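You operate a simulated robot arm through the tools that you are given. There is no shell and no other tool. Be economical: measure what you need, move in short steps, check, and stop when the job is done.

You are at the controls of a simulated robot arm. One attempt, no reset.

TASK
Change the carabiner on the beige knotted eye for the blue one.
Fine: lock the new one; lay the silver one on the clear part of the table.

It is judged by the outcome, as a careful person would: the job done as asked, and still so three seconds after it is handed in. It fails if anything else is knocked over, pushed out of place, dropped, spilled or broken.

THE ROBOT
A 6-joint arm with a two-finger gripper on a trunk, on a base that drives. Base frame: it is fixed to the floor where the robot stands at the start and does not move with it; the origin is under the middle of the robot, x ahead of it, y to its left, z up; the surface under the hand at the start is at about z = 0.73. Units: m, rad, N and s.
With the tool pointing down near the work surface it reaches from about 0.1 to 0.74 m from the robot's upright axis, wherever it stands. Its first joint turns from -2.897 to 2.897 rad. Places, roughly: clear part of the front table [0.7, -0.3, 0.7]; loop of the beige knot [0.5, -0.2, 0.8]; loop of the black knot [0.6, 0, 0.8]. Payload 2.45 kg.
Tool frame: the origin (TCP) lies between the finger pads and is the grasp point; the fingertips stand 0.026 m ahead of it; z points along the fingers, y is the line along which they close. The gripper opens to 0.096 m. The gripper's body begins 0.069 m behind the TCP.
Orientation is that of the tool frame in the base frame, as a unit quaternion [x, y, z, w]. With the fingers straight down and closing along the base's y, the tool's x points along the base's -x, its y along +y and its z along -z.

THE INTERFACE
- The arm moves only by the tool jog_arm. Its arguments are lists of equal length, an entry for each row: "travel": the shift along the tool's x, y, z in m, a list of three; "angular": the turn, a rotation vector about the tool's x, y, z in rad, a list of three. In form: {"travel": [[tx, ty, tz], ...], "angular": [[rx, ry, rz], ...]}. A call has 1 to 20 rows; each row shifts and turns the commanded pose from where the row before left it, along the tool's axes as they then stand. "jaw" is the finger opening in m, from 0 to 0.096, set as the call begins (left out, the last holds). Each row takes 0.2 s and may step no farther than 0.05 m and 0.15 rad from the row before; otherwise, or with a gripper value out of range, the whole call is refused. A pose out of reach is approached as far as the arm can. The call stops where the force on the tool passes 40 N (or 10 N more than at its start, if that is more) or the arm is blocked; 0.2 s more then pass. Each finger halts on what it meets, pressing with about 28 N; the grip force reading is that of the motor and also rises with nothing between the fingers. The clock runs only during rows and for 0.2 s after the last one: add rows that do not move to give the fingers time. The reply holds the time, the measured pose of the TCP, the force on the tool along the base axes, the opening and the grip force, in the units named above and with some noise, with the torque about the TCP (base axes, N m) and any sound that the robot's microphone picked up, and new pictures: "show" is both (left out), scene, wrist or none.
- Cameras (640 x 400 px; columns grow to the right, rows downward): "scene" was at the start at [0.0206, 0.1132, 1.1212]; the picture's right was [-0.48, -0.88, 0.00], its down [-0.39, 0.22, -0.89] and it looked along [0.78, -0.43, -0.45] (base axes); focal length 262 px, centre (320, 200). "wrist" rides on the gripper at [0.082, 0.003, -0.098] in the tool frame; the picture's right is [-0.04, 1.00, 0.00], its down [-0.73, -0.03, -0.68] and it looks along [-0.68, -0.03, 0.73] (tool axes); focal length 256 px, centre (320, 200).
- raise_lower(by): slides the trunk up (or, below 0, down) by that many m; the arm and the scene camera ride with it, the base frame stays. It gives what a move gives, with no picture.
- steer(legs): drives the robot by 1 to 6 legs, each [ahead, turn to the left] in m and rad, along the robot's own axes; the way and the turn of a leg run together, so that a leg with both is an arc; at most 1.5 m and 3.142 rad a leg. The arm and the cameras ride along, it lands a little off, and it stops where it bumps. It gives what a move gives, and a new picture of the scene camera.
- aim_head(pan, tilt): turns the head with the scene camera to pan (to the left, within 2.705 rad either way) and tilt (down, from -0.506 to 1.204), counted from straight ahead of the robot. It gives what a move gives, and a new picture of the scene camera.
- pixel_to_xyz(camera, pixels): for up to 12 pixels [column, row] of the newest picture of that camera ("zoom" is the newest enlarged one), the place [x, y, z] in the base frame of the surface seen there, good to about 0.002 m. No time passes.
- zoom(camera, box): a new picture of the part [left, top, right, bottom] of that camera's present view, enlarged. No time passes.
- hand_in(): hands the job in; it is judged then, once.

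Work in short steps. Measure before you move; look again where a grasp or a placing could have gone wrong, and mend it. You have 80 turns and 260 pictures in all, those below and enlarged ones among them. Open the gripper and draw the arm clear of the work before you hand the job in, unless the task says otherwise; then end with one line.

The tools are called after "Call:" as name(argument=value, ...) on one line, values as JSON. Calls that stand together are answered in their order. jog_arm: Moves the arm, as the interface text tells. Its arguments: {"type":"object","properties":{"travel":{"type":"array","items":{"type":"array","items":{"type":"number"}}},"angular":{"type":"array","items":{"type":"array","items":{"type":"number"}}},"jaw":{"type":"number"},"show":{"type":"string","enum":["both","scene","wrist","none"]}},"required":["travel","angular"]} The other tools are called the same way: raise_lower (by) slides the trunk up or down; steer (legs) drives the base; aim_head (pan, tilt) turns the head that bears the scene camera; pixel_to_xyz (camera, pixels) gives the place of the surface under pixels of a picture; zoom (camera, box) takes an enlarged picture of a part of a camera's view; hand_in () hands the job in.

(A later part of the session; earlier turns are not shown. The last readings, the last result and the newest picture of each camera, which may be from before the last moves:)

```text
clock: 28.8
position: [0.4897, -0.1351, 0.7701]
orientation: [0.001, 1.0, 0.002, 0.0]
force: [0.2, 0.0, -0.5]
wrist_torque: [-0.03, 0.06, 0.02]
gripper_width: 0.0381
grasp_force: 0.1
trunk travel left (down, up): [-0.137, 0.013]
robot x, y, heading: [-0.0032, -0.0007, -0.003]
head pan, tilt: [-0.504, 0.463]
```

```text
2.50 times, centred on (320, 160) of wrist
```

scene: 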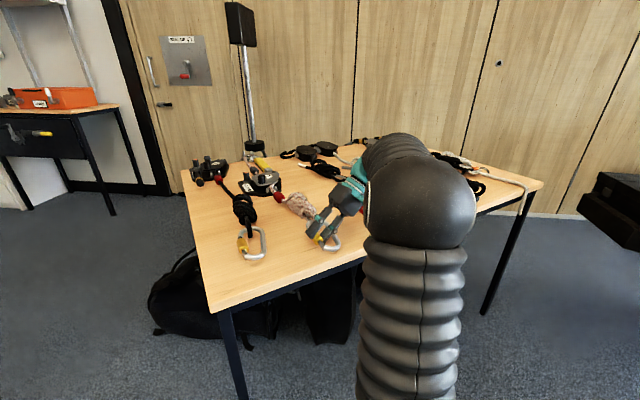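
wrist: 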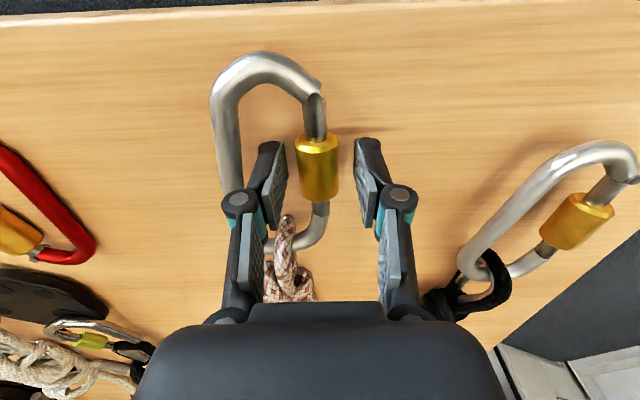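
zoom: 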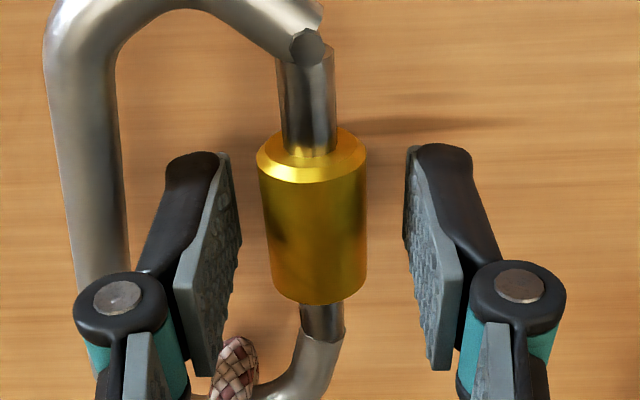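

Call:
pixel_to_xyz(camera="zoom", pixels=[[308, 70], [308, 120], [308, 150], [312, 155], [312, 185], [315, 240], [318, 300], [322, 310], [323, 325], [323, 340], [262, 240], [365, 240]])

```text
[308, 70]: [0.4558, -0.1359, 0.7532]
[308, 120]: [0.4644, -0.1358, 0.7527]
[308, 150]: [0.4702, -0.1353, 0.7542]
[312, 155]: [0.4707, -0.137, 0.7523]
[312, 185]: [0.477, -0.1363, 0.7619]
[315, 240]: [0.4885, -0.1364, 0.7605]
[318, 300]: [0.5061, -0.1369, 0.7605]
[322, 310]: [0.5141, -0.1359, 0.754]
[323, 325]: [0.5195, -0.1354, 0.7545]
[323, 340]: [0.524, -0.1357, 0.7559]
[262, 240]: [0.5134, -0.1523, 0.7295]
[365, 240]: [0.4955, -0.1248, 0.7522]
```

Compared with the first close picture the sleeve hasn't moved net (pin-to-bevel 138 px both). I make a clean, centred stroke: roll open to −0.56, then grip with full force and roll +1.26, checking after.

Call:
jog_arm(travel=[[0, -0.001, 0], [0, -0.0028, 0.0002], [0, -0.0028, 0.0002], [0, -0.0028, 0.0002], [0, -0.0028, 0.0002], [0, 0, 0]], angular=[[0, 0, 0], [-0.14, 0, 0], [-0.14, 0, 0], [-0.14, 0, 0], [-0.14, 0, 0], [0, 0, 0]], show="wrist")

Call:
zoom(camera="wrist", box=[270, 80, 370, 240])

Call:
jog_arm(travel=[[0, 0, 0], [0, 0, 0], [0, 0.0028, 0.0002], [0, 0.0028, 0.0002], [0, 0.0028, 0.0002], [0, 0.0028, 0.0002], [0, 0.0028, 0.0002], [0, 0.0028, 0.0002], [0, 0.0028, 0.0002], [0, 0.0028, 0.0002], [0, 0.0028, 0.0002]], angular=[[0, 0, 0], [0, 0, 0], [0.14, 0, 0], [0.14, 0, 0], [0.14, 0, 0], [0.14, 0, 0], [0.14, 0, 0], [0.14, 0, 0], [0.14, 0, 0], [0.14, 0, 0], [0.14, 0, 0]], jaw=0.0, show="wrist")

Call:
zoom(camera="wrist", box=[270, 80, 370, 240])

```text
clock: 30.2
position: [0.489, -0.1471, 0.7686]
orientation: [0.0, 0.961, 0.277, 0.0]
force: [1.0, 0.6, 2.2]
wrist_torque: [-0.05, -0.02, 0.01]
gripper_width: 0.0366
grasp_force: 0.2
trunk travel left (down, up): [-0.137, 0.013]
robot x, y, heading: [-0.0014, 0.0016, 0.0]
head pan, tilt: [-0.504, 0.463]
```

wrist: 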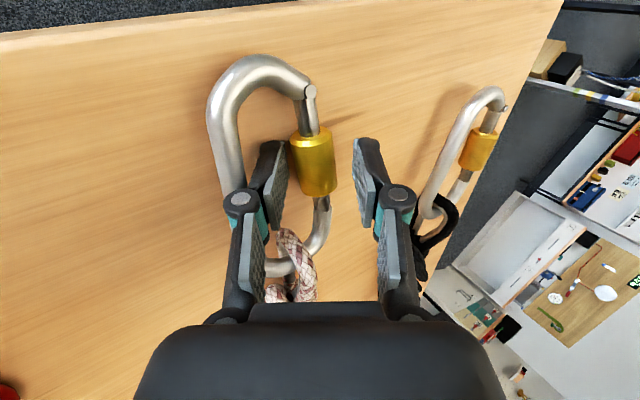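

```text
2.50 times, centred on (320, 160) of wrist
```

zoom: 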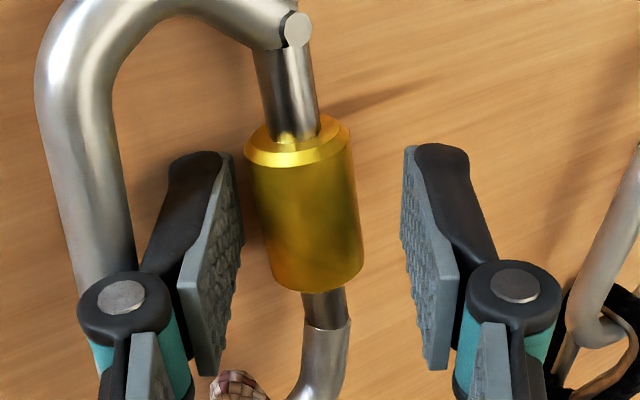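

```text
clock: 32.6
position: [0.4871, -0.1229, 0.7667]
orientation: [-0.002, 0.939, -0.345, 0.0]
force: [-6.1, 11.6, 3.9]
wrist_torque: [0.17, 0.04, 0.11]
gripper_width: 0.0189
grasp_force: 23.5
trunk travel left (down, up): [-0.137, 0.013]
robot x, y, heading: [0.0013, -0.0017, 0.002]
head pan, tilt: [-0.504, 0.463]
```

wrist: 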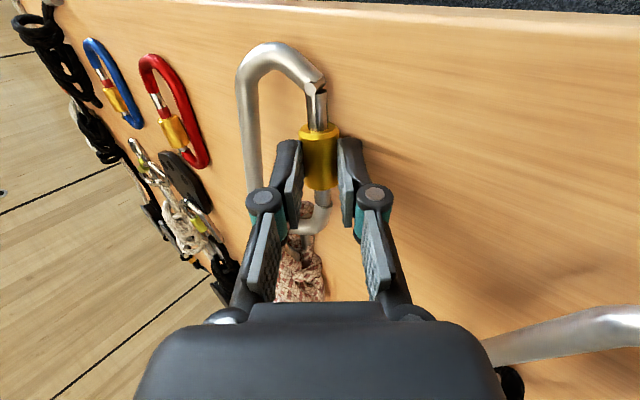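

```text
2.50 times, centred on (320, 160) of wrist
```

zoom: 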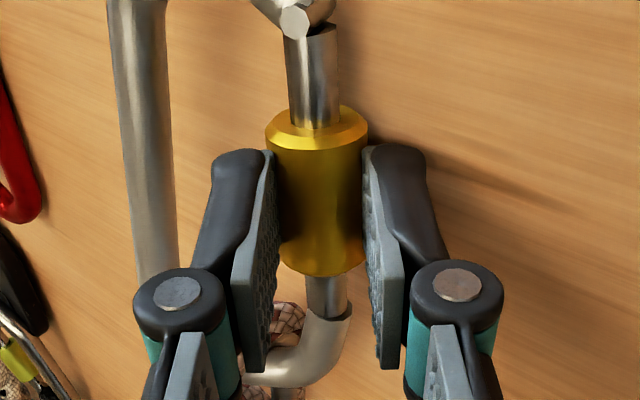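

The pads caught near their tips (width 0.0189) and slipped. I back off to 40 mm, roll round the true axis to −0.6, and come in deeper (16 mm).

Call:
jog_arm(travel=[[0, 0, 0], [0, 0.0008, -0.019], [0, -0.00576, 0.0004], [0, -0.00576, 0.0004], [0, -0.00576, 0.0004], [0, -0.00576, 0.0004], [0, -0.00576, 0.0004], [0, -0.00576, 0.0004], [0, -0.00576, 0.0004], [0, -0.00576, 0.0004], [0, -0.00576, 0.0004], [0, 0, 0]], angular=[[0, 0, 0], [0, 0, 0], [-0.1444, 0, 0], [-0.1444, 0, 0], [-0.1444, 0, 0], [-0.1444, 0, 0], [-0.1444, 0, 0], [-0.1444, 0, 0], [-0.1444, 0, 0], [-0.1444, 0, 0], [-0.1444, 0, 0], [0, 0, 0]], jaw=0.034, show="wrist")

Call:
zoom(camera="wrist", box=[240, 40, 400, 260])

```text
clock: 35.2
position: [0.4885, -0.1593, 0.7833]
orientation: [0.0, 0.955, 0.296, 0.0]
force: [0.2, 0.8, 0.4]
wrist_torque: [-0.02, -0.01, -0.02]
gripper_width: 0.0335
grasp_force: 0.2
trunk travel left (down, up): [-0.137, 0.013]
robot x, y, heading: [-0.0, -0.0009, 0.004]
head pan, tilt: [-0.504, 0.463]
```

wrist: 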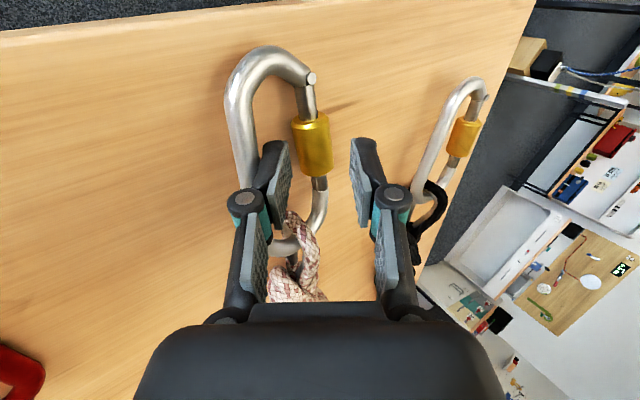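

```text
1.82 times, centred on (320, 150) of wrist
```

zoom: 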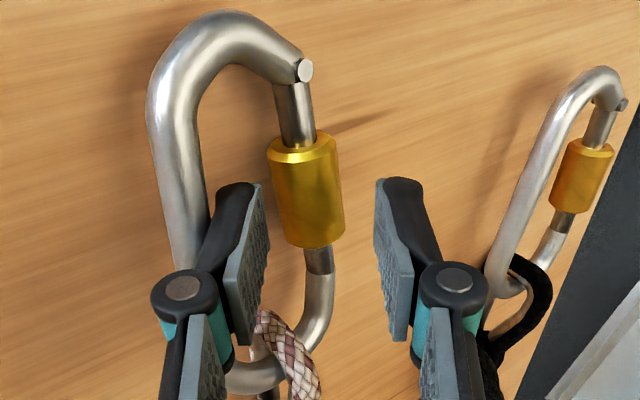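

Centred; I advance 24 mm, then grip and roll +1.18 rad.

Call:
jog_arm(travel=[[0, 0.0004, 0.0245], [0, 0, 0]], angular=[[0, 0, 0], [0, 0, 0]], show="none")

Call:
jog_arm(travel=[[0, 0, 0], [0, 0, 0]], angular=[[0, 0, 0], [0, 0, 0]], jaw=0.0, show="wrist")

Call:
zoom(camera="wrist", box=[270, 80, 370, 240])

Call:
jog_arm(travel=[[0, 0.00236, 0.00017], [0, 0.00236, 0.00017], [0, 0.00236, 0.00017], [0, 0.00236, 0.00017], [0, 0.00236, 0.00017], [0, 0.00236, 0.00017], [0, 0.00236, 0.00017], [0, 0.00236, 0.00017]], angular=[[0.148, 0, 0], [0.148, 0, 0], [0.148, 0, 0], [0.148, 0, 0], [0.148, 0, 0], [0.148, 0, 0], [0.148, 0, 0], [0.148, 0, 0]], show="wrist")

Call:
zoom(camera="wrist", box=[270, 80, 370, 240])

```text
clock: 35.8
position: [0.4894, -0.1454, 0.7644]
orientation: [0.0, 0.956, 0.294, 0.003]
force: [0.1, -12.2, 22.4]
wrist_torque: [-0.74, -0.01, 0.01]
gripper_width: 0.0344
grasp_force: 0.3
trunk travel left (down, up): [-0.137, 0.013]
robot x, y, heading: [-0.0029, 0.004, -0.001]
head pan, tilt: [-0.504, 0.463]
```

```text
clock: 36.4
position: [0.4889, -0.143, 0.7618]
orientation: [-0.001, 0.955, 0.295, 0.0]
force: [-1.5, 1.0, 5.2]
wrist_torque: [0.03, -0.25, 0.04]
gripper_width: 0.021
grasp_force: 23.9
trunk travel left (down, up): [-0.137, 0.013]
robot x, y, heading: [0.0002, -0.0006, -0.003]
head pan, tilt: [-0.504, 0.463]
```

wrist: 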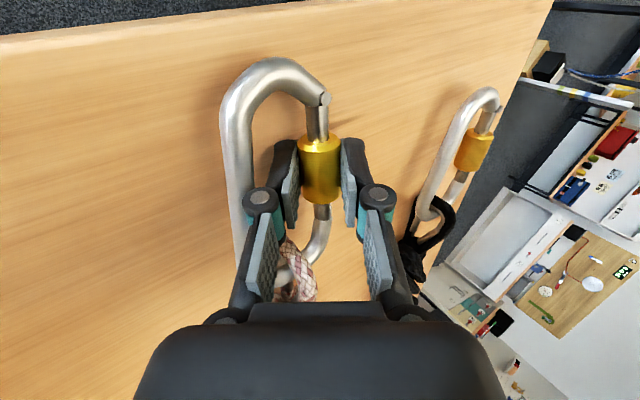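

```text
2.50 times, centred on (320, 160) of wrist
```

zoom: 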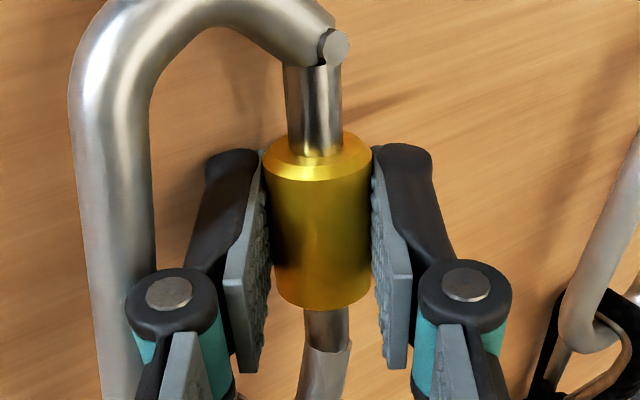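

```text
clock: 38.2
position: [0.4881, -0.127, 0.7629]
orientation: [0.001, 0.957, -0.289, 0.001]
force: [1.4, 0.2, 3.0]
wrist_torque: [0.18, -0.05, -0.07]
gripper_width: 0.0214
grasp_force: 23.4
trunk travel left (down, up): [-0.137, 0.013]
robot x, y, heading: [-0.0021, -0.0022, -0.001]
head pan, tilt: [-0.504, 0.463]
```

wrist: 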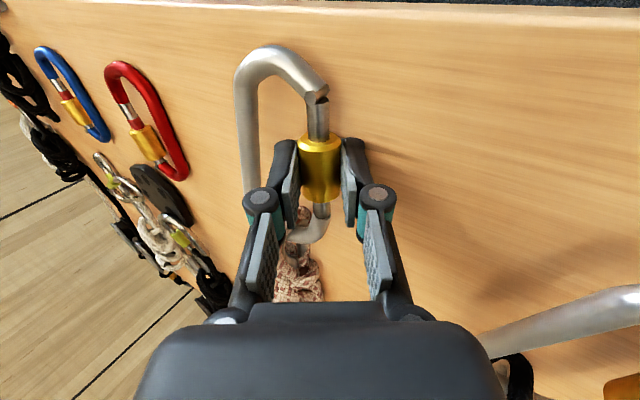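

```text
2.50 times, centred on (320, 160) of wrist
```

zoom: 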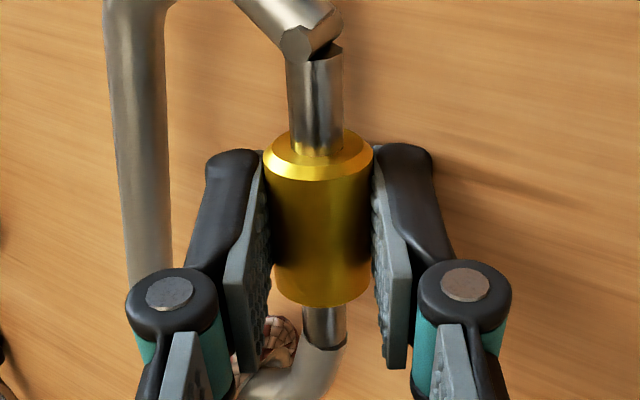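

The grip was perfect, yet the sleeve barely moved axially. I'll compare with the blue and the red one to learn the sleeve travel.

Call:
zoom(camera="wrist", box=[20, 30, 200, 190])

Call:
pixel_to_xyz(camera="zoom", pixels=[[306, 42], [315, 70], [316, 130], [317, 150], [317, 178], [318, 240], [320, 300], [324, 315], [324, 338], [324, 352]])

```text
2.50 times, centred on (110, 110) of wrist
```

zoom: 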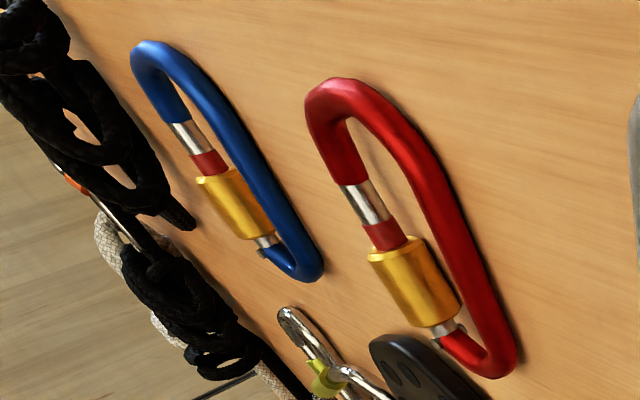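

```text
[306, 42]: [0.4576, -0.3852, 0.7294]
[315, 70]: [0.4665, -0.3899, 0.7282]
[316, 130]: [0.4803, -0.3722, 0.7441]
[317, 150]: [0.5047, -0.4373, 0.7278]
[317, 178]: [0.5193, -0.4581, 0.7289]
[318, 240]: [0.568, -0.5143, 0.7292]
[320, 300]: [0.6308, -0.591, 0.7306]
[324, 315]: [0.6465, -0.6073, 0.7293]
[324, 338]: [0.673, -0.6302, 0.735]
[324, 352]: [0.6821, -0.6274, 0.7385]
```

The spare ones show red band exposed, so silver should retract ~8-10 mm. I try the opposite sense now: still gripped, roll −1.18 rad and compare.

Call:
jog_arm(travel=[[0, -0.00236, 0.00017], [0, -0.00236, 0.00017], [0, -0.00236, 0.00017], [0, -0.00236, 0.00017], [0, -0.00236, 0.00017], [0, -0.00236, 0.00017], [0, -0.00236, 0.00017], [0, -0.00236, 0.00017]], angular=[[-0.148, 0, 0], [-0.148, 0, 0], [-0.148, 0, 0], [-0.148, 0, 0], [-0.148, 0, 0], [-0.148, 0, 0], [-0.148, 0, 0], [-0.148, 0, 0]], show="wrist")

Call:
zoom(camera="wrist", box=[270, 80, 370, 240])

```text
clock: 40.0
position: [0.4879, -0.146, 0.7627]
orientation: [0.0, 0.955, 0.296, 0.001]
force: [2.4, -1.3, 6.2]
wrist_torque: [-0.13, -0.17, 0.06]
gripper_width: 0.0211
grasp_force: 24.0
trunk travel left (down, up): [-0.137, 0.013]
robot x, y, heading: [-0.0002, -0.0002, 0.004]
head pan, tilt: [-0.504, 0.463]
```

wrist: 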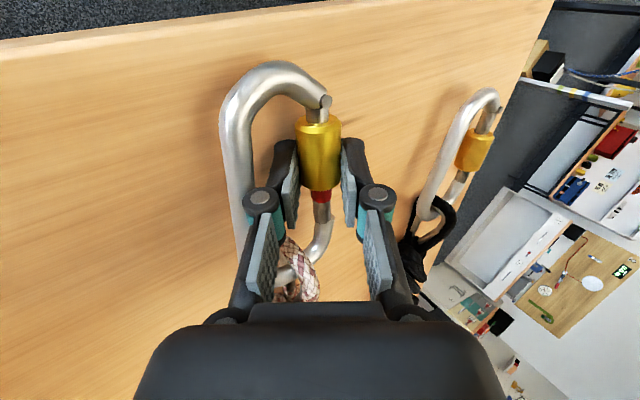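

```text
2.50 times, centred on (320, 160) of wrist
```

zoom: 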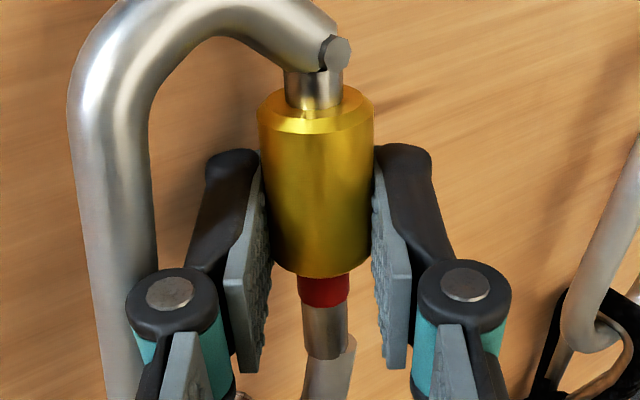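

That's it: the opposite sense unscrews — the red band now shows (about 8 mm travel). One more stroke: open, back off, roll to +0.6, shift 6 mm toward the hinge, and advance.

Call:
jog_arm(travel=[[0, 0, 0], [0, 0, -0.02], [0.006, 0.00531, 0.0004], [0, 0.00531, 0.0004], [0, 0.00531, 0.0004], [0, 0.00531, 0.0004], [0, 0.00531, 0.0004], [0, 0.00531, 0.0004], [0, 0.00531, 0.0004], [0, 0.00531, 0.0004], [0, 0, 0]], angular=[[0, 0, 0], [0, 0, 0], [0.148, 0, 0], [0.148, 0, 0], [0.148, 0, 0], [0.148, 0, 0], [0.148, 0, 0], [0.148, 0, 0], [0.148, 0, 0], [0.148, 0, 0], [0, 0, 0]], jaw=0.034, show="wrist")

Call:
zoom(camera="wrist", box=[240, 40, 400, 260])

```text
clock: 42.4
position: [0.4826, -0.1167, 0.7786]
orientation: [0.0, 0.957, -0.289, 0.0]
force: [-0.5, 0.7, 0.4]
wrist_torque: [0.01, -0.01, -0.02]
gripper_width: 0.034
grasp_force: 0.1
trunk travel left (down, up): [-0.137, 0.013]
robot x, y, heading: [0.0028, -0.0021, 0.0]
head pan, tilt: [-0.504, 0.463]
```

wrist: 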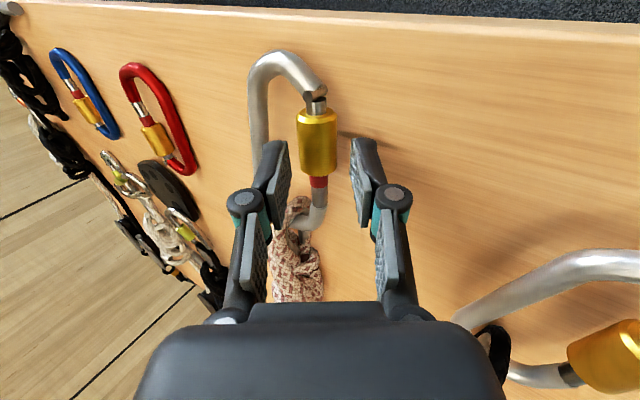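

```text
1.82 times, centred on (320, 150) of wrist
```

zoom: 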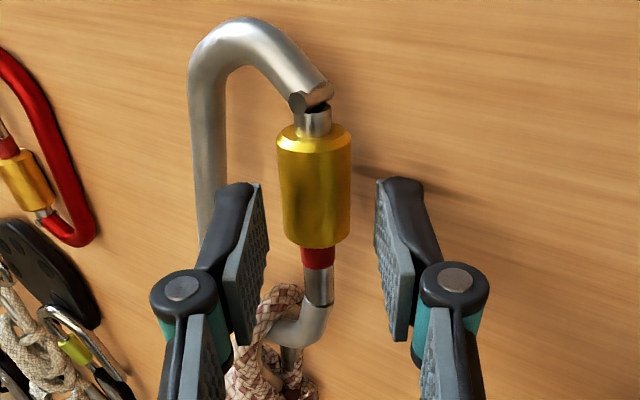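

Well aligned. I advance 20 mm, grip, and roll −1.18 rad once more.

Call:
jog_arm(travel=[[0, 0, 0.02], [0, 0, 0]], angular=[[0, 0, 0], [0, 0, 0]], show="none")

Call:
jog_arm(travel=[[0, 0, 0], [0, 0, 0], [0, -0.00236, 0.00017], [0, -0.00236, 0.00017], [0, -0.00236, 0.00017], [0, -0.00236, 0.00017], [0, -0.00236, 0.00017], [0, -0.00236, 0.00017], [0, -0.00236, 0.00017], [0, -0.00236, 0.00017]], angular=[[0, 0, 0], [0, 0, 0], [-0.148, 0, 0], [-0.148, 0, 0], [-0.148, 0, 0], [-0.148, 0, 0], [-0.148, 0, 0], [-0.148, 0, 0], [-0.148, 0, 0], [-0.148, 0, 0]], jaw=0.0, show="wrist")

Call:
zoom(camera="wrist", box=[270, 80, 370, 240])

```text
clock: 43.0
position: [0.4821, -0.1273, 0.7618]
orientation: [0.0, 0.958, -0.288, 0.0]
force: [0.4, 2.3, 3.8]
wrist_torque: [0.08, -0.03, 0.0]
gripper_width: 0.0363
grasp_force: 0.5
trunk travel left (down, up): [-0.137, 0.013]
robot x, y, heading: [-0.0034, 0.0004, -0.001]
head pan, tilt: [-0.504, 0.463]
```

```text
clock: 45.2
position: [0.4816, -0.1451, 0.7627]
orientation: [0.0, 0.956, 0.295, 0.002]
force: [-3.3, -0.4, 8.1]
wrist_torque: [-0.19, -0.26, 0.03]
gripper_width: 0.0208
grasp_force: 23.8
trunk travel left (down, up): [-0.137, 0.013]
robot x, y, heading: [0.0034, -0.0004, -0.003]
head pan, tilt: [-0.504, 0.463]
```

wrist: 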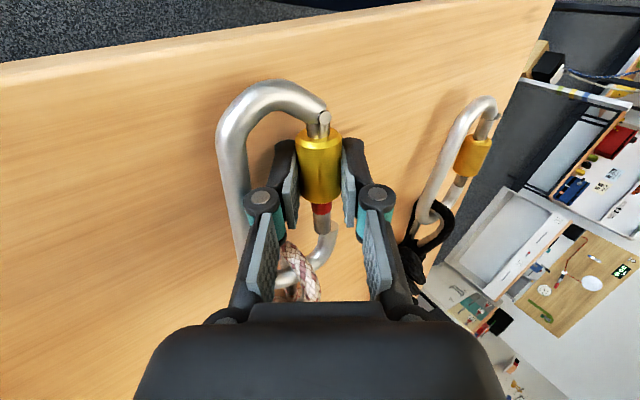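

```text
2.50 times, centred on (320, 160) of wrist
```

zoom: 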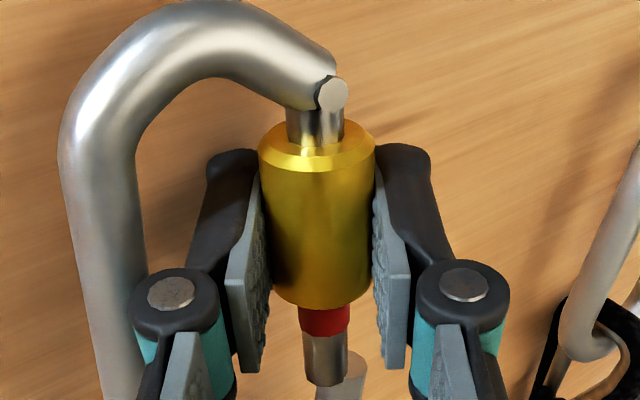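

The red band length is unchanged and it met a stop, so it's fully unlocked. I open, retract, return upright and view.

Call:
jog_arm(travel=[[0, 0, 0], [0, 0, 0], [0, 0, -0.03], [0, 0, -0.03], [0, 0, 0], [0, 0, 0], [0, 0, 0], [0, 0, 0], [0, 0, 0]], angular=[[0, 0, 0], [0, 0, 0], [0, 0, 0], [0, 0, 0], [0.15, 0, 0], [0.15, 0, 0], [0.15, 0, 0], [0.15, 0, 0], [0, 0, 0]], jaw=0.034, show="wrist")

Call:
zoom(camera="wrist", box=[260, 40, 420, 240])

```text
clock: 47.2
position: [0.4825, -0.1792, 0.8115]
orientation: [0.001, 1.0, -0.001, -0.001]
force: [0.2, -0.4, -0.6]
wrist_torque: [0.01, 0.0, -0.02]
gripper_width: 0.0341
grasp_force: 0.1
trunk travel left (down, up): [-0.137, 0.013]
robot x, y, heading: [0.0003, 0.002, 0.001]
head pan, tilt: [-0.504, 0.463]
```

wrist: 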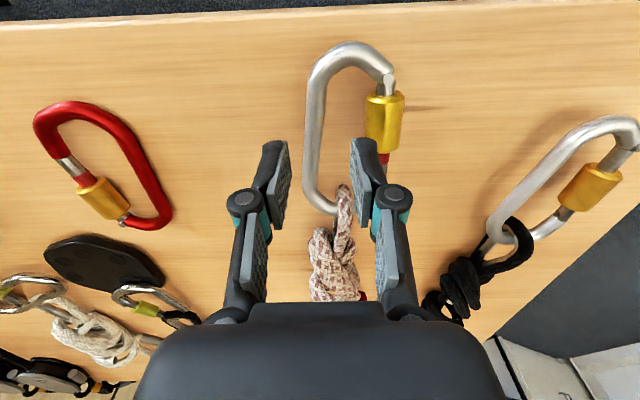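

```text
2.00 times, centred on (340, 140) of wrist
```

zoom: 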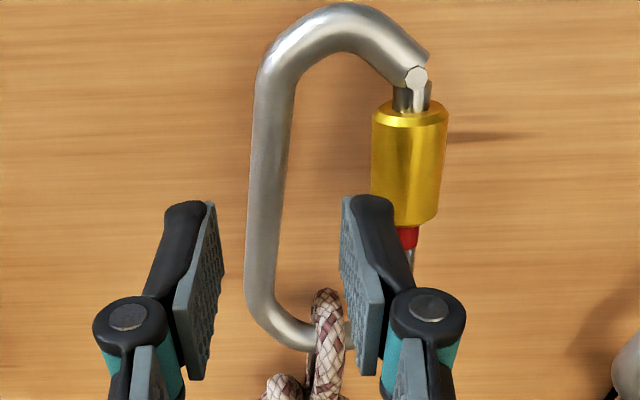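

Unlocked with red visible. I centre over the carabiner (y≈−0.16) with the jaw at 0.085 to measure it afresh.

Call:
jog_arm(travel=[[0, 0.02, 0], [0, 0, 0], [0, 0, 0]], angular=[[0, 0, 0], [0, 0, 0], [0, 0, 0]], jaw=0.085, show="wrist")

Call:
zoom(camera="wrist", box=[240, 40, 400, 240])

Call:
pixel_to_xyz(camera="zoom", pixels=[[274, 100], [272, 180], [268, 260], [292, 320], [335, 25], [408, 75], [402, 120], [398, 180], [395, 238], [395, 262], [390, 285], [325, 300]])

```text
clock: 48.0
position: [0.4828, -0.1592, 0.8118]
orientation: [0.001, 1.0, 0.0, 0.0]
force: [-0.7, 0.0, -0.3]
wrist_torque: [0.0, 0.0, 0.0]
gripper_width: 0.0851
grasp_force: 0.2
trunk travel left (down, up): [-0.137, 0.013]
robot x, y, heading: [-0.0015, 0.0001, 0.004]
head pan, tilt: [-0.504, 0.463]
```

wrist: 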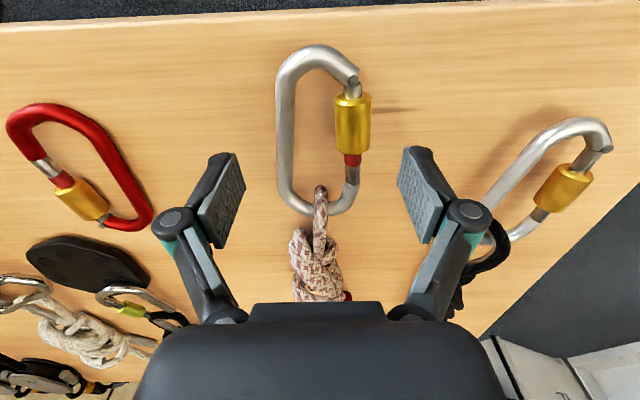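

```text
2.00 times, centred on (320, 140) of wrist
```

zoom: 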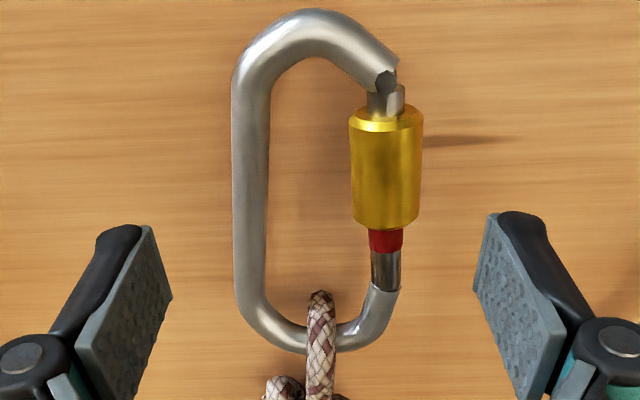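

```text
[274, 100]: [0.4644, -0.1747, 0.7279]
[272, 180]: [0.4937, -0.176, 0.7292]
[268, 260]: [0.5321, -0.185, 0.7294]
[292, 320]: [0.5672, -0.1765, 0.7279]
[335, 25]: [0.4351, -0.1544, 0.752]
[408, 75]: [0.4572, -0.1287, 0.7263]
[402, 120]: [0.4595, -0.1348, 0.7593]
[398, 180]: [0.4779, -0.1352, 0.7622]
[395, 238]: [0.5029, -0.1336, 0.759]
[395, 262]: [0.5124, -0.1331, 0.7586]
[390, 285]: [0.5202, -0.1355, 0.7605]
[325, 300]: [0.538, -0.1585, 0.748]
```

I lower to the carabiner plane (z 0.757) straddling spine and sleeve.

Call:
jog_arm(travel=[[0, 0.003, 0.02], [0, 0, 0.02], [0, 0, 0.0148]], angular=[[0, 0, 0], [0, 0, 0], [0, 0, 0]], show="none")

Call:
jog_arm(travel=[[0, 0, 0], [0, 0, 0], [0, 0, 0]], angular=[[0, 0, 0], [0, 0, 0], [0, 0, 0]], jaw=0.052, show="wrist")

Call:
zoom(camera="wrist", box=[220, 60, 420, 300])

```text
clock: 48.8
position: [0.4827, -0.1562, 0.756]
orientation: [0.0, 1.0, 0.0, 0.001]
force: [-0.2, -0.1, 0.1]
wrist_torque: [-0.02, -0.03, 0.0]
gripper_width: 0.0849
grasp_force: 0.0
trunk travel left (down, up): [-0.137, 0.013]
robot x, y, heading: [0.003, 0.0041, 0.002]
head pan, tilt: [-0.504, 0.463]
```

```text
clock: 49.6
position: [0.4833, -0.1567, 0.756]
orientation: [0.0, 1.0, 0.0, 0.0]
force: [0.5, -0.8, -0.8]
wrist_torque: [0.01, -0.03, -0.06]
gripper_width: 0.0525
grasp_force: 0.5
trunk travel left (down, up): [-0.137, 0.013]
robot x, y, heading: [-0.0007, 0.0022, -0.001]
head pan, tilt: [-0.504, 0.463]
```

wrist: 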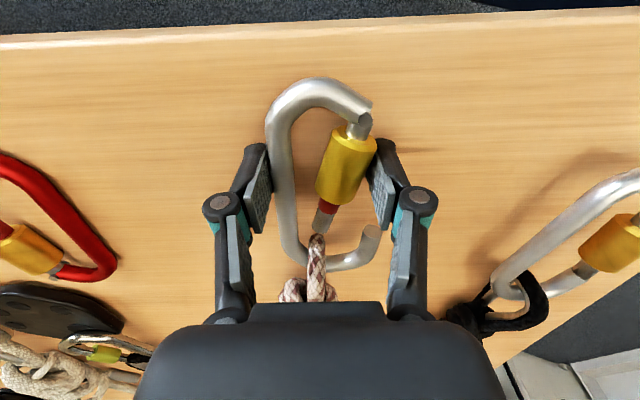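

```text
1.67 times, centred on (320, 180) of wrist
```

zoom: 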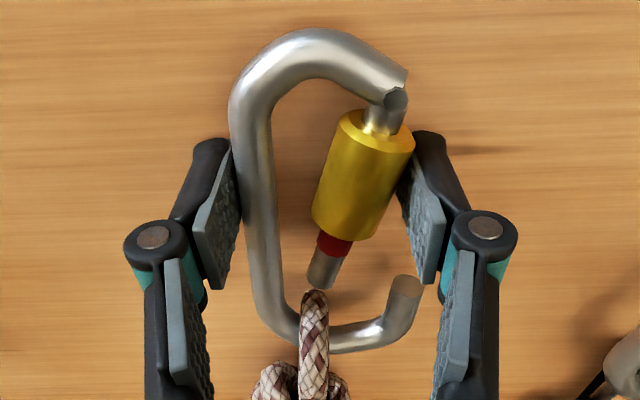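

The gate swings in easily (tip now at about (325,280) zoomed, clear of the nose). I close further to gain a firm hold with the gate fully open.

Call:
jog_arm(travel=[[0, 0, 0], [0, 0, 0]], angular=[[0, 0, 0], [0, 0, 0]], jaw=0.045, show="wrist")

Call:
zoom(camera="wrist", box=[220, 60, 420, 300])

```text
clock: 50.2
position: [0.4822, -0.1568, 0.7554]
orientation: [0.001, 1.0, -0.001, 0.0]
force: [6.4, -10.4, 1.3]
wrist_torque: [-0.07, -0.13, -0.56]
gripper_width: 0.0506
grasp_force: 24.3
trunk travel left (down, up): [-0.137, 0.013]
robot x, y, heading: [0.0023, 0.0005, 0.005]
head pan, tilt: [-0.504, 0.463]
```

wrist: 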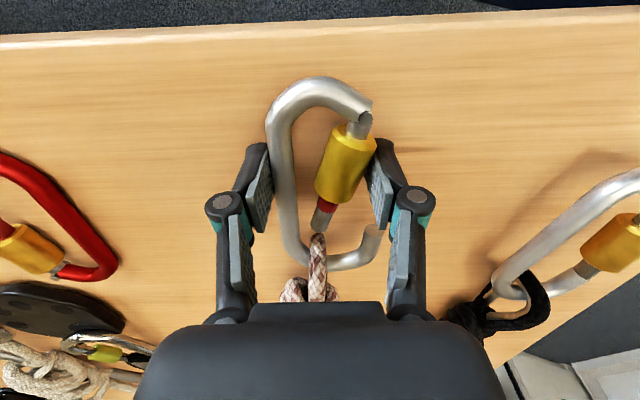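

```text
1.67 times, centred on (320, 180) of wrist
```

zoom: 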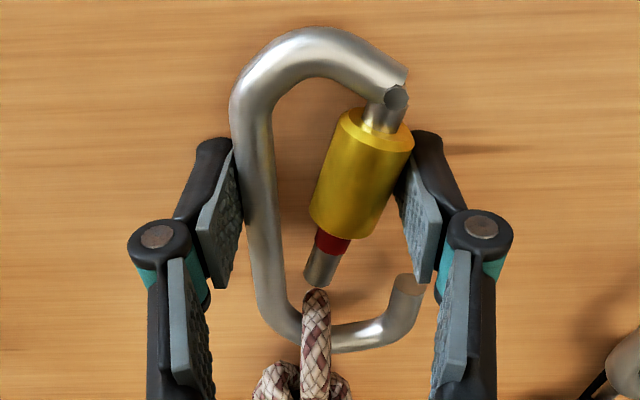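

Firm at 0.0506 with the gate fully open. I shift the carabiner 10 mm toward −y so the rope slides to the nose corner, then yaw clockwise 0.36 rad about the rope.

Call:
jog_arm(travel=[[0, -0.005, 0], [0, -0.005, 0], [-0.0004, 0.0069, 0], [-0.0004, 0.0069, 0], [-0.0004, 0.0069, 0]], angular=[[0, 0, 0], [0, 0, 0], [0, 0, 0.12], [0, 0, 0.12], [0, 0, 0.12]], show="wrist")

Call:
zoom(camera="wrist", box=[220, 60, 420, 300])

```text
clock: 51.4
position: [0.4866, -0.1467, 0.7575]
orientation: [0.179, 0.984, 0.0, 0.0]
force: [-0.1, 0.1, 0.0]
wrist_torque: [-0.05, 0.01, 0.05]
gripper_width: 0.0491
grasp_force: 24.0
trunk travel left (down, up): [-0.137, 0.013]
robot x, y, heading: [-0.0006, -0.0004, 0.003]
head pan, tilt: [-0.504, 0.463]
```

wrist: 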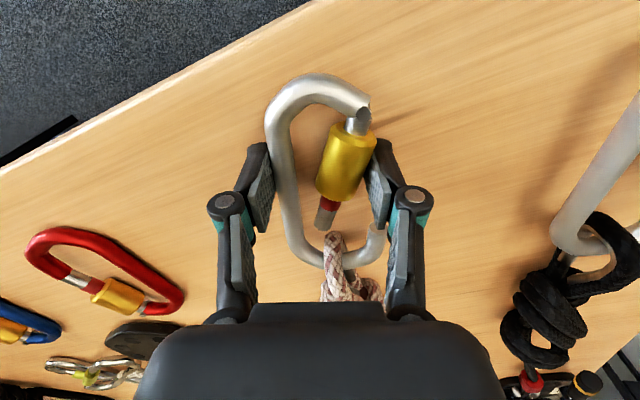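

```text
1.67 times, centred on (320, 180) of wrist
```

zoom: 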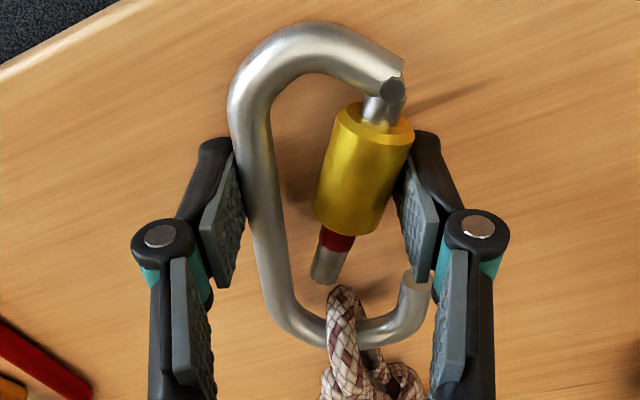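

No resisting force, and the rope has moved toward the nose corner. I yaw another 0.36 rad about the rope.

Call:
jog_arm(travel=[[0.0005, 0.0067, 0], [0.0005, 0.0067, 0], [0.0005, 0.0067, 0]], angular=[[0, 0, 0.12], [0, 0, 0.12], [0, 0, 0.12]], show="wrist")

Call:
zoom(camera="wrist", box=[220, 60, 420, 300])

```text
clock: 52.2
position: [0.4931, -0.1286, 0.7561]
orientation: [0.353, 0.935, 0.001, 0.0]
force: [-0.3, 0.9, 0.1]
wrist_torque: [0.02, 0.0, 0.01]
gripper_width: 0.0495
grasp_force: 23.8
trunk travel left (down, up): [-0.137, 0.013]
robot x, y, heading: [0.0014, 0.0005, -0.004]
head pan, tilt: [-0.504, 0.463]
```

wrist: 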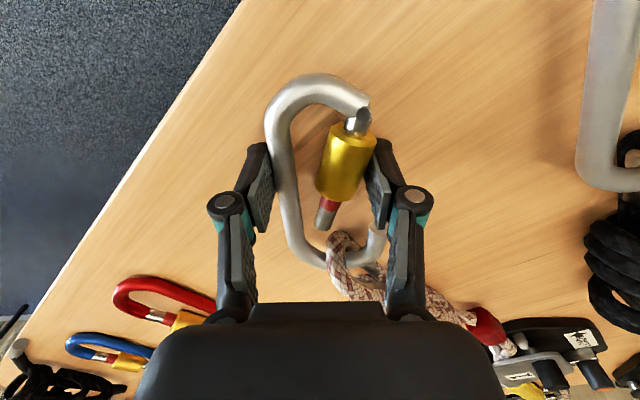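

```text
1.67 times, centred on (320, 180) of wrist
```

zoom: 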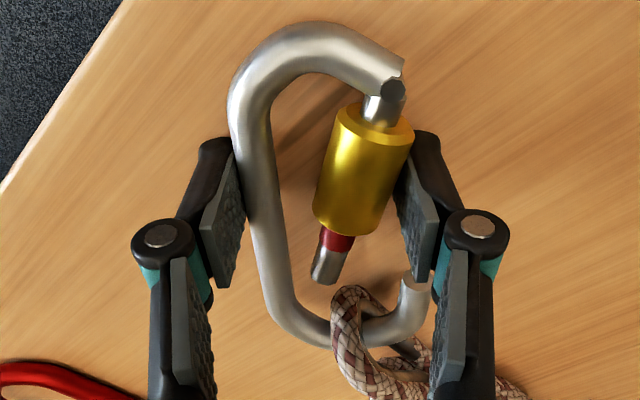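

Rope is rounding toward the nose. I yaw 0.36 rad further so the eye's strands cross the nose leg sideways.

Call:
jog_arm(travel=[[0.0008, 0.007, 0], [0.0008, 0.007, 0], [0.0008, 0.007, 0]], angular=[[0, 0, 0.12], [0, 0, 0.12], [0, 0, 0.12]])

Call:
zoom(camera="wrist", box=[220, 60, 420, 300])

Call:
zoom(camera="scene", box=[230, 170, 350, 270])

```text
clock: 53.0
position: [0.5078, -0.1116, 0.7554]
orientation: [0.515, 0.857, 0.0, 0.0]
force: [0.2, 0.6, 0.5]
wrist_torque: [0.0, 0.03, -0.01]
gripper_width: 0.0492
grasp_force: 24.0
trunk travel left (down, up): [-0.137, 0.013]
robot x, y, heading: [-0.0008, -0.0008, -0.005]
head pan, tilt: [-0.504, 0.463]
```

scene: 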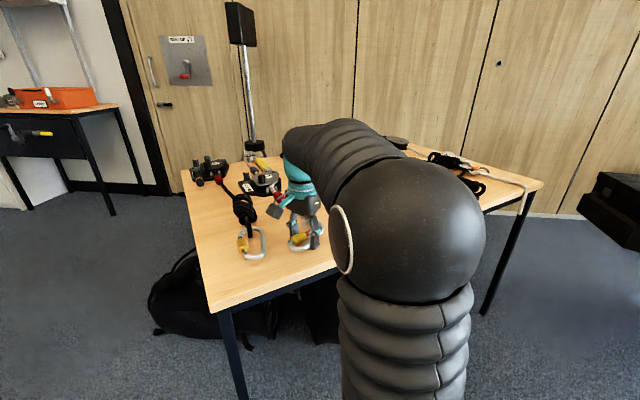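
wrist: 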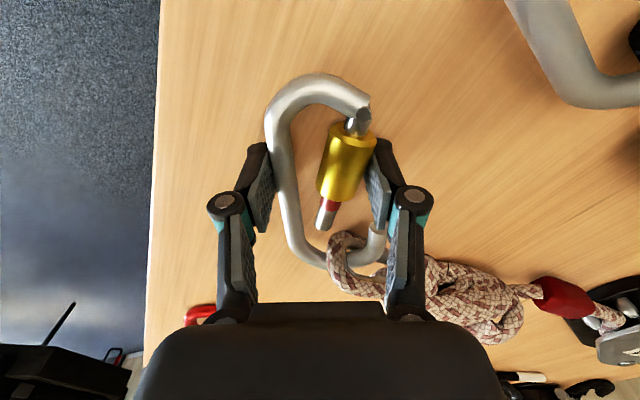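

```text
1.67 times, centred on (320, 180) of wrist
```

zoom: 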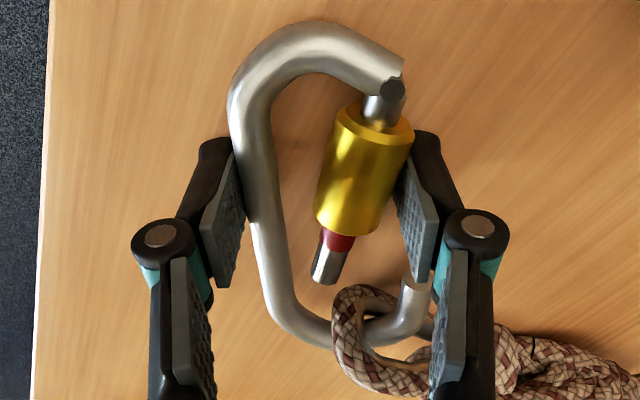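

```text
4.00 times, centred on (290, 220) of scene
```

zoom: 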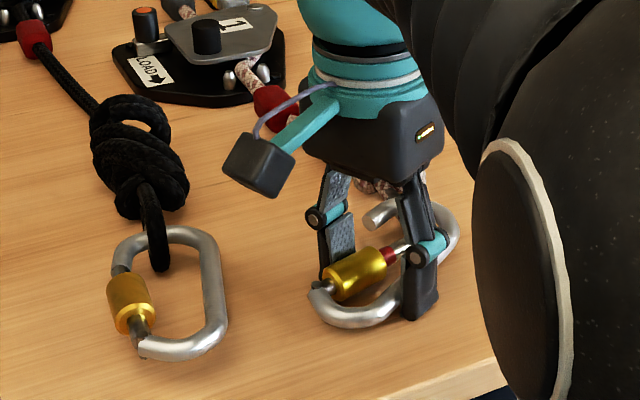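

The eye now crosses the nose leg sideways. I shift 4 mm left and then slide the carabiner 20 mm along its axis so the strands pass off the nose tip into the gap.

Call:
jog_arm(travel=[[0, -0.004, 0], [-0.007, 0, 0], [-0.007, 0, 0], [-0.006, 0, 0]], angular=[[0, 0, 0], [0, 0, 0], [0, 0, 0], [0, 0, 0]], show="wrist")

Call:
zoom(camera="wrist", box=[220, 60, 420, 300])

```text
clock: 54.0
position: [0.5131, -0.1313, 0.755]
orientation: [0.514, 0.858, 0.0, 0.0]
force: [0.6, 0.5, -0.8]
wrist_torque: [0.02, 0.03, 0.02]
gripper_width: 0.0487
grasp_force: 23.8
trunk travel left (down, up): [-0.137, 0.013]
robot x, y, heading: [0.0033, -0.0013, 0.003]
head pan, tilt: [-0.504, 0.463]
```

wrist: 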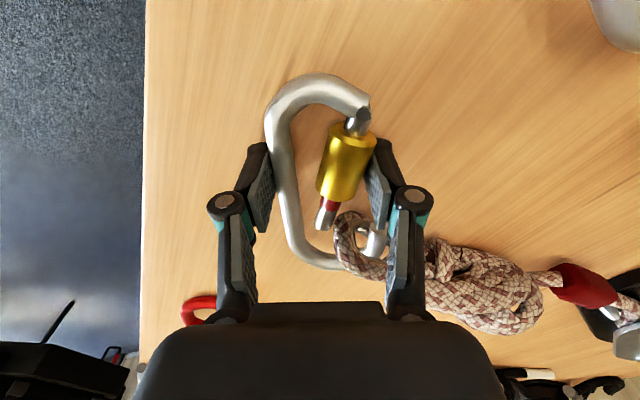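

```text
1.67 times, centred on (320, 180) of wrist
```

zoom: 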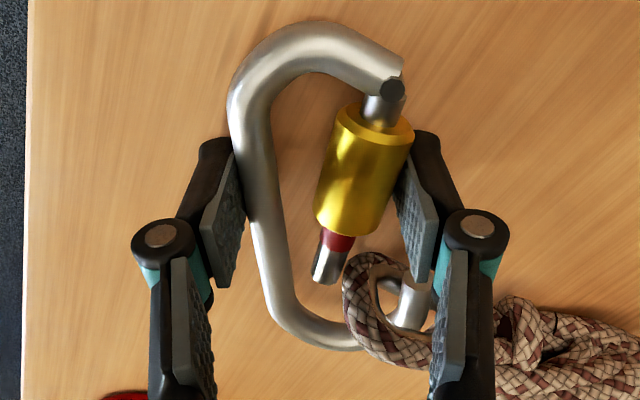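

Free so far. I shift 5 mm more left and 18 mm further along so the crown clears the nose tip (row ~275).

Call:
jog_arm(travel=[[0, -0.005, 0], [-0.006, 0, 0], [-0.006, 0, 0], [-0.006, 0, 0]], angular=[[0, 0, 0], [0, 0, 0], [0, 0, 0], [0, 0, 0]], show="wrist")

Call:
zoom(camera="wrist", box=[220, 60, 420, 300])

```text
clock: 55.0
position: [0.5178, -0.1505, 0.7557]
orientation: [0.515, 0.857, -0.001, 0.0]
force: [-0.3, -0.9, -0.2]
wrist_torque: [-0.03, 0.01, 0.02]
gripper_width: 0.0491
grasp_force: 24.2
trunk travel left (down, up): [-0.137, 0.013]
robot x, y, heading: [0.0, 0.0025, -0.002]
head pan, tilt: [-0.504, 0.463]
```

wrist: 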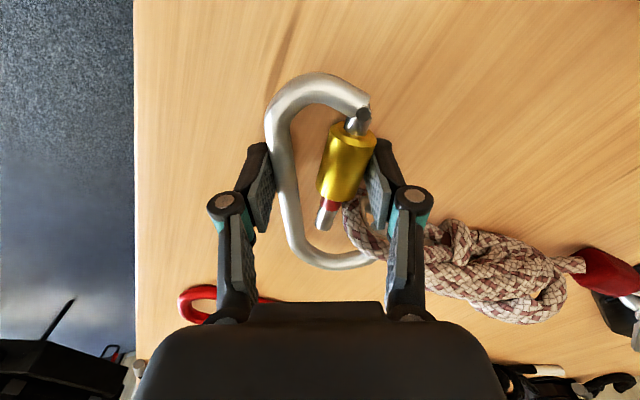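

```text
1.67 times, centred on (320, 180) of wrist
```

zoom: 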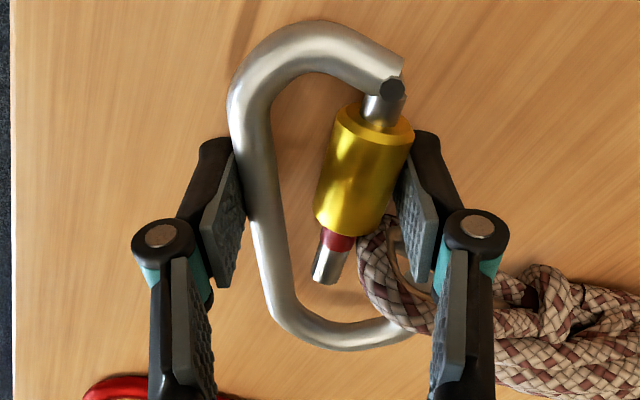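

The crown is now in the gap between gate tip and nose. I move the carabiner away (tool −y) so the rope exits.

Call:
jog_arm(travel=[[0, -0.008, 0], [0, -0.008, 0], [0, -0.008, 0]], angular=[[0, 0, 0], [0, 0, 0], [0, 0, 0]], show="wrist")

Call:
zoom(camera="wrist", box=[220, 60, 420, 300])

```text
clock: 55.8
position: [0.4965, -0.1613, 0.7568]
orientation: [0.514, 0.858, 0.001, 0.0]
force: [0.3, 0.0, 0.4]
wrist_torque: [0.02, -0.02, -0.02]
gripper_width: 0.0493
grasp_force: 24.3
trunk travel left (down, up): [-0.137, 0.013]
robot x, y, heading: [0.0015, -0.0036, 0.001]
head pan, tilt: [-0.504, 0.463]
```

wrist: 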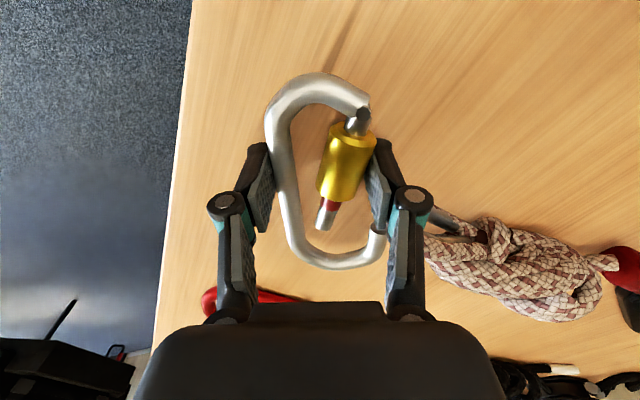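

```text
1.67 times, centred on (320, 180) of wrist
```

zoom: 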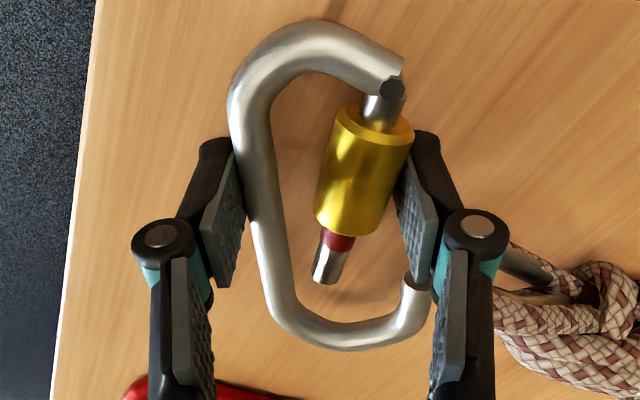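

The rope is outside. I draw 40 mm further away and lift 12 cm.

Call:
jog_arm(travel=[[0, -0.02, 0], [0, -0.02, 0], [0, 0, -0.04], [0, 0, -0.04], [0, 0, -0.04]], angular=[[0, 0, 0], [0, 0, 0], [0, 0, 0], [0, 0, 0], [0, 0, 0]])

Call:
zoom(camera="wrist", box=[0, 60, 640, 400])

Call:
zoom(camera="scene", box=[220, 140, 400, 280])

```text
clock: 57.0
position: [0.4626, -0.1802, 0.8786]
orientation: [0.515, 0.857, 0.0, -0.001]
force: [0.5, -0.2, 0.3]
wrist_torque: [0.0, 0.01, -0.03]
gripper_width: 0.0451
grasp_force: 0.1
trunk travel left (down, up): [-0.137, 0.013]
robot x, y, heading: [-0.0005, -0.0002, -0.004]
head pan, tilt: [-0.504, 0.463]
```

scene: 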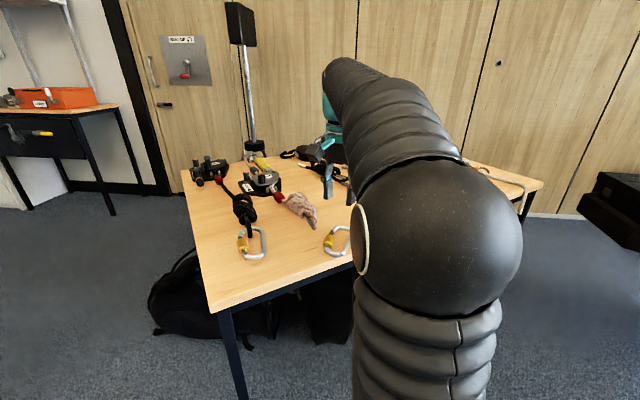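
wrist: 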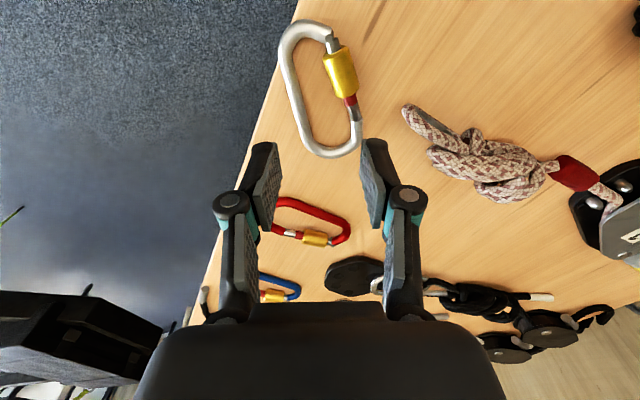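

```text
1.00 times, centred on (320, 230) of wrist (not enlarged: the box is as wide or as high as the picture)
```

zoom: 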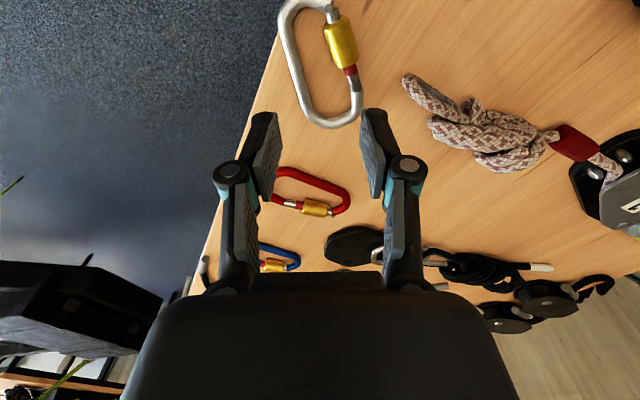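

```text
2.86 times, centred on (310, 210) of scene
```

zoom: 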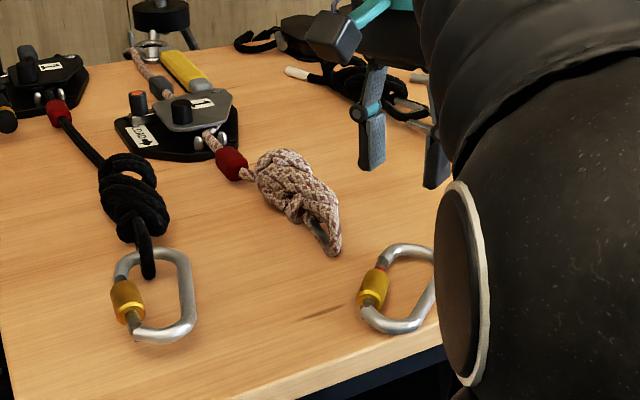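

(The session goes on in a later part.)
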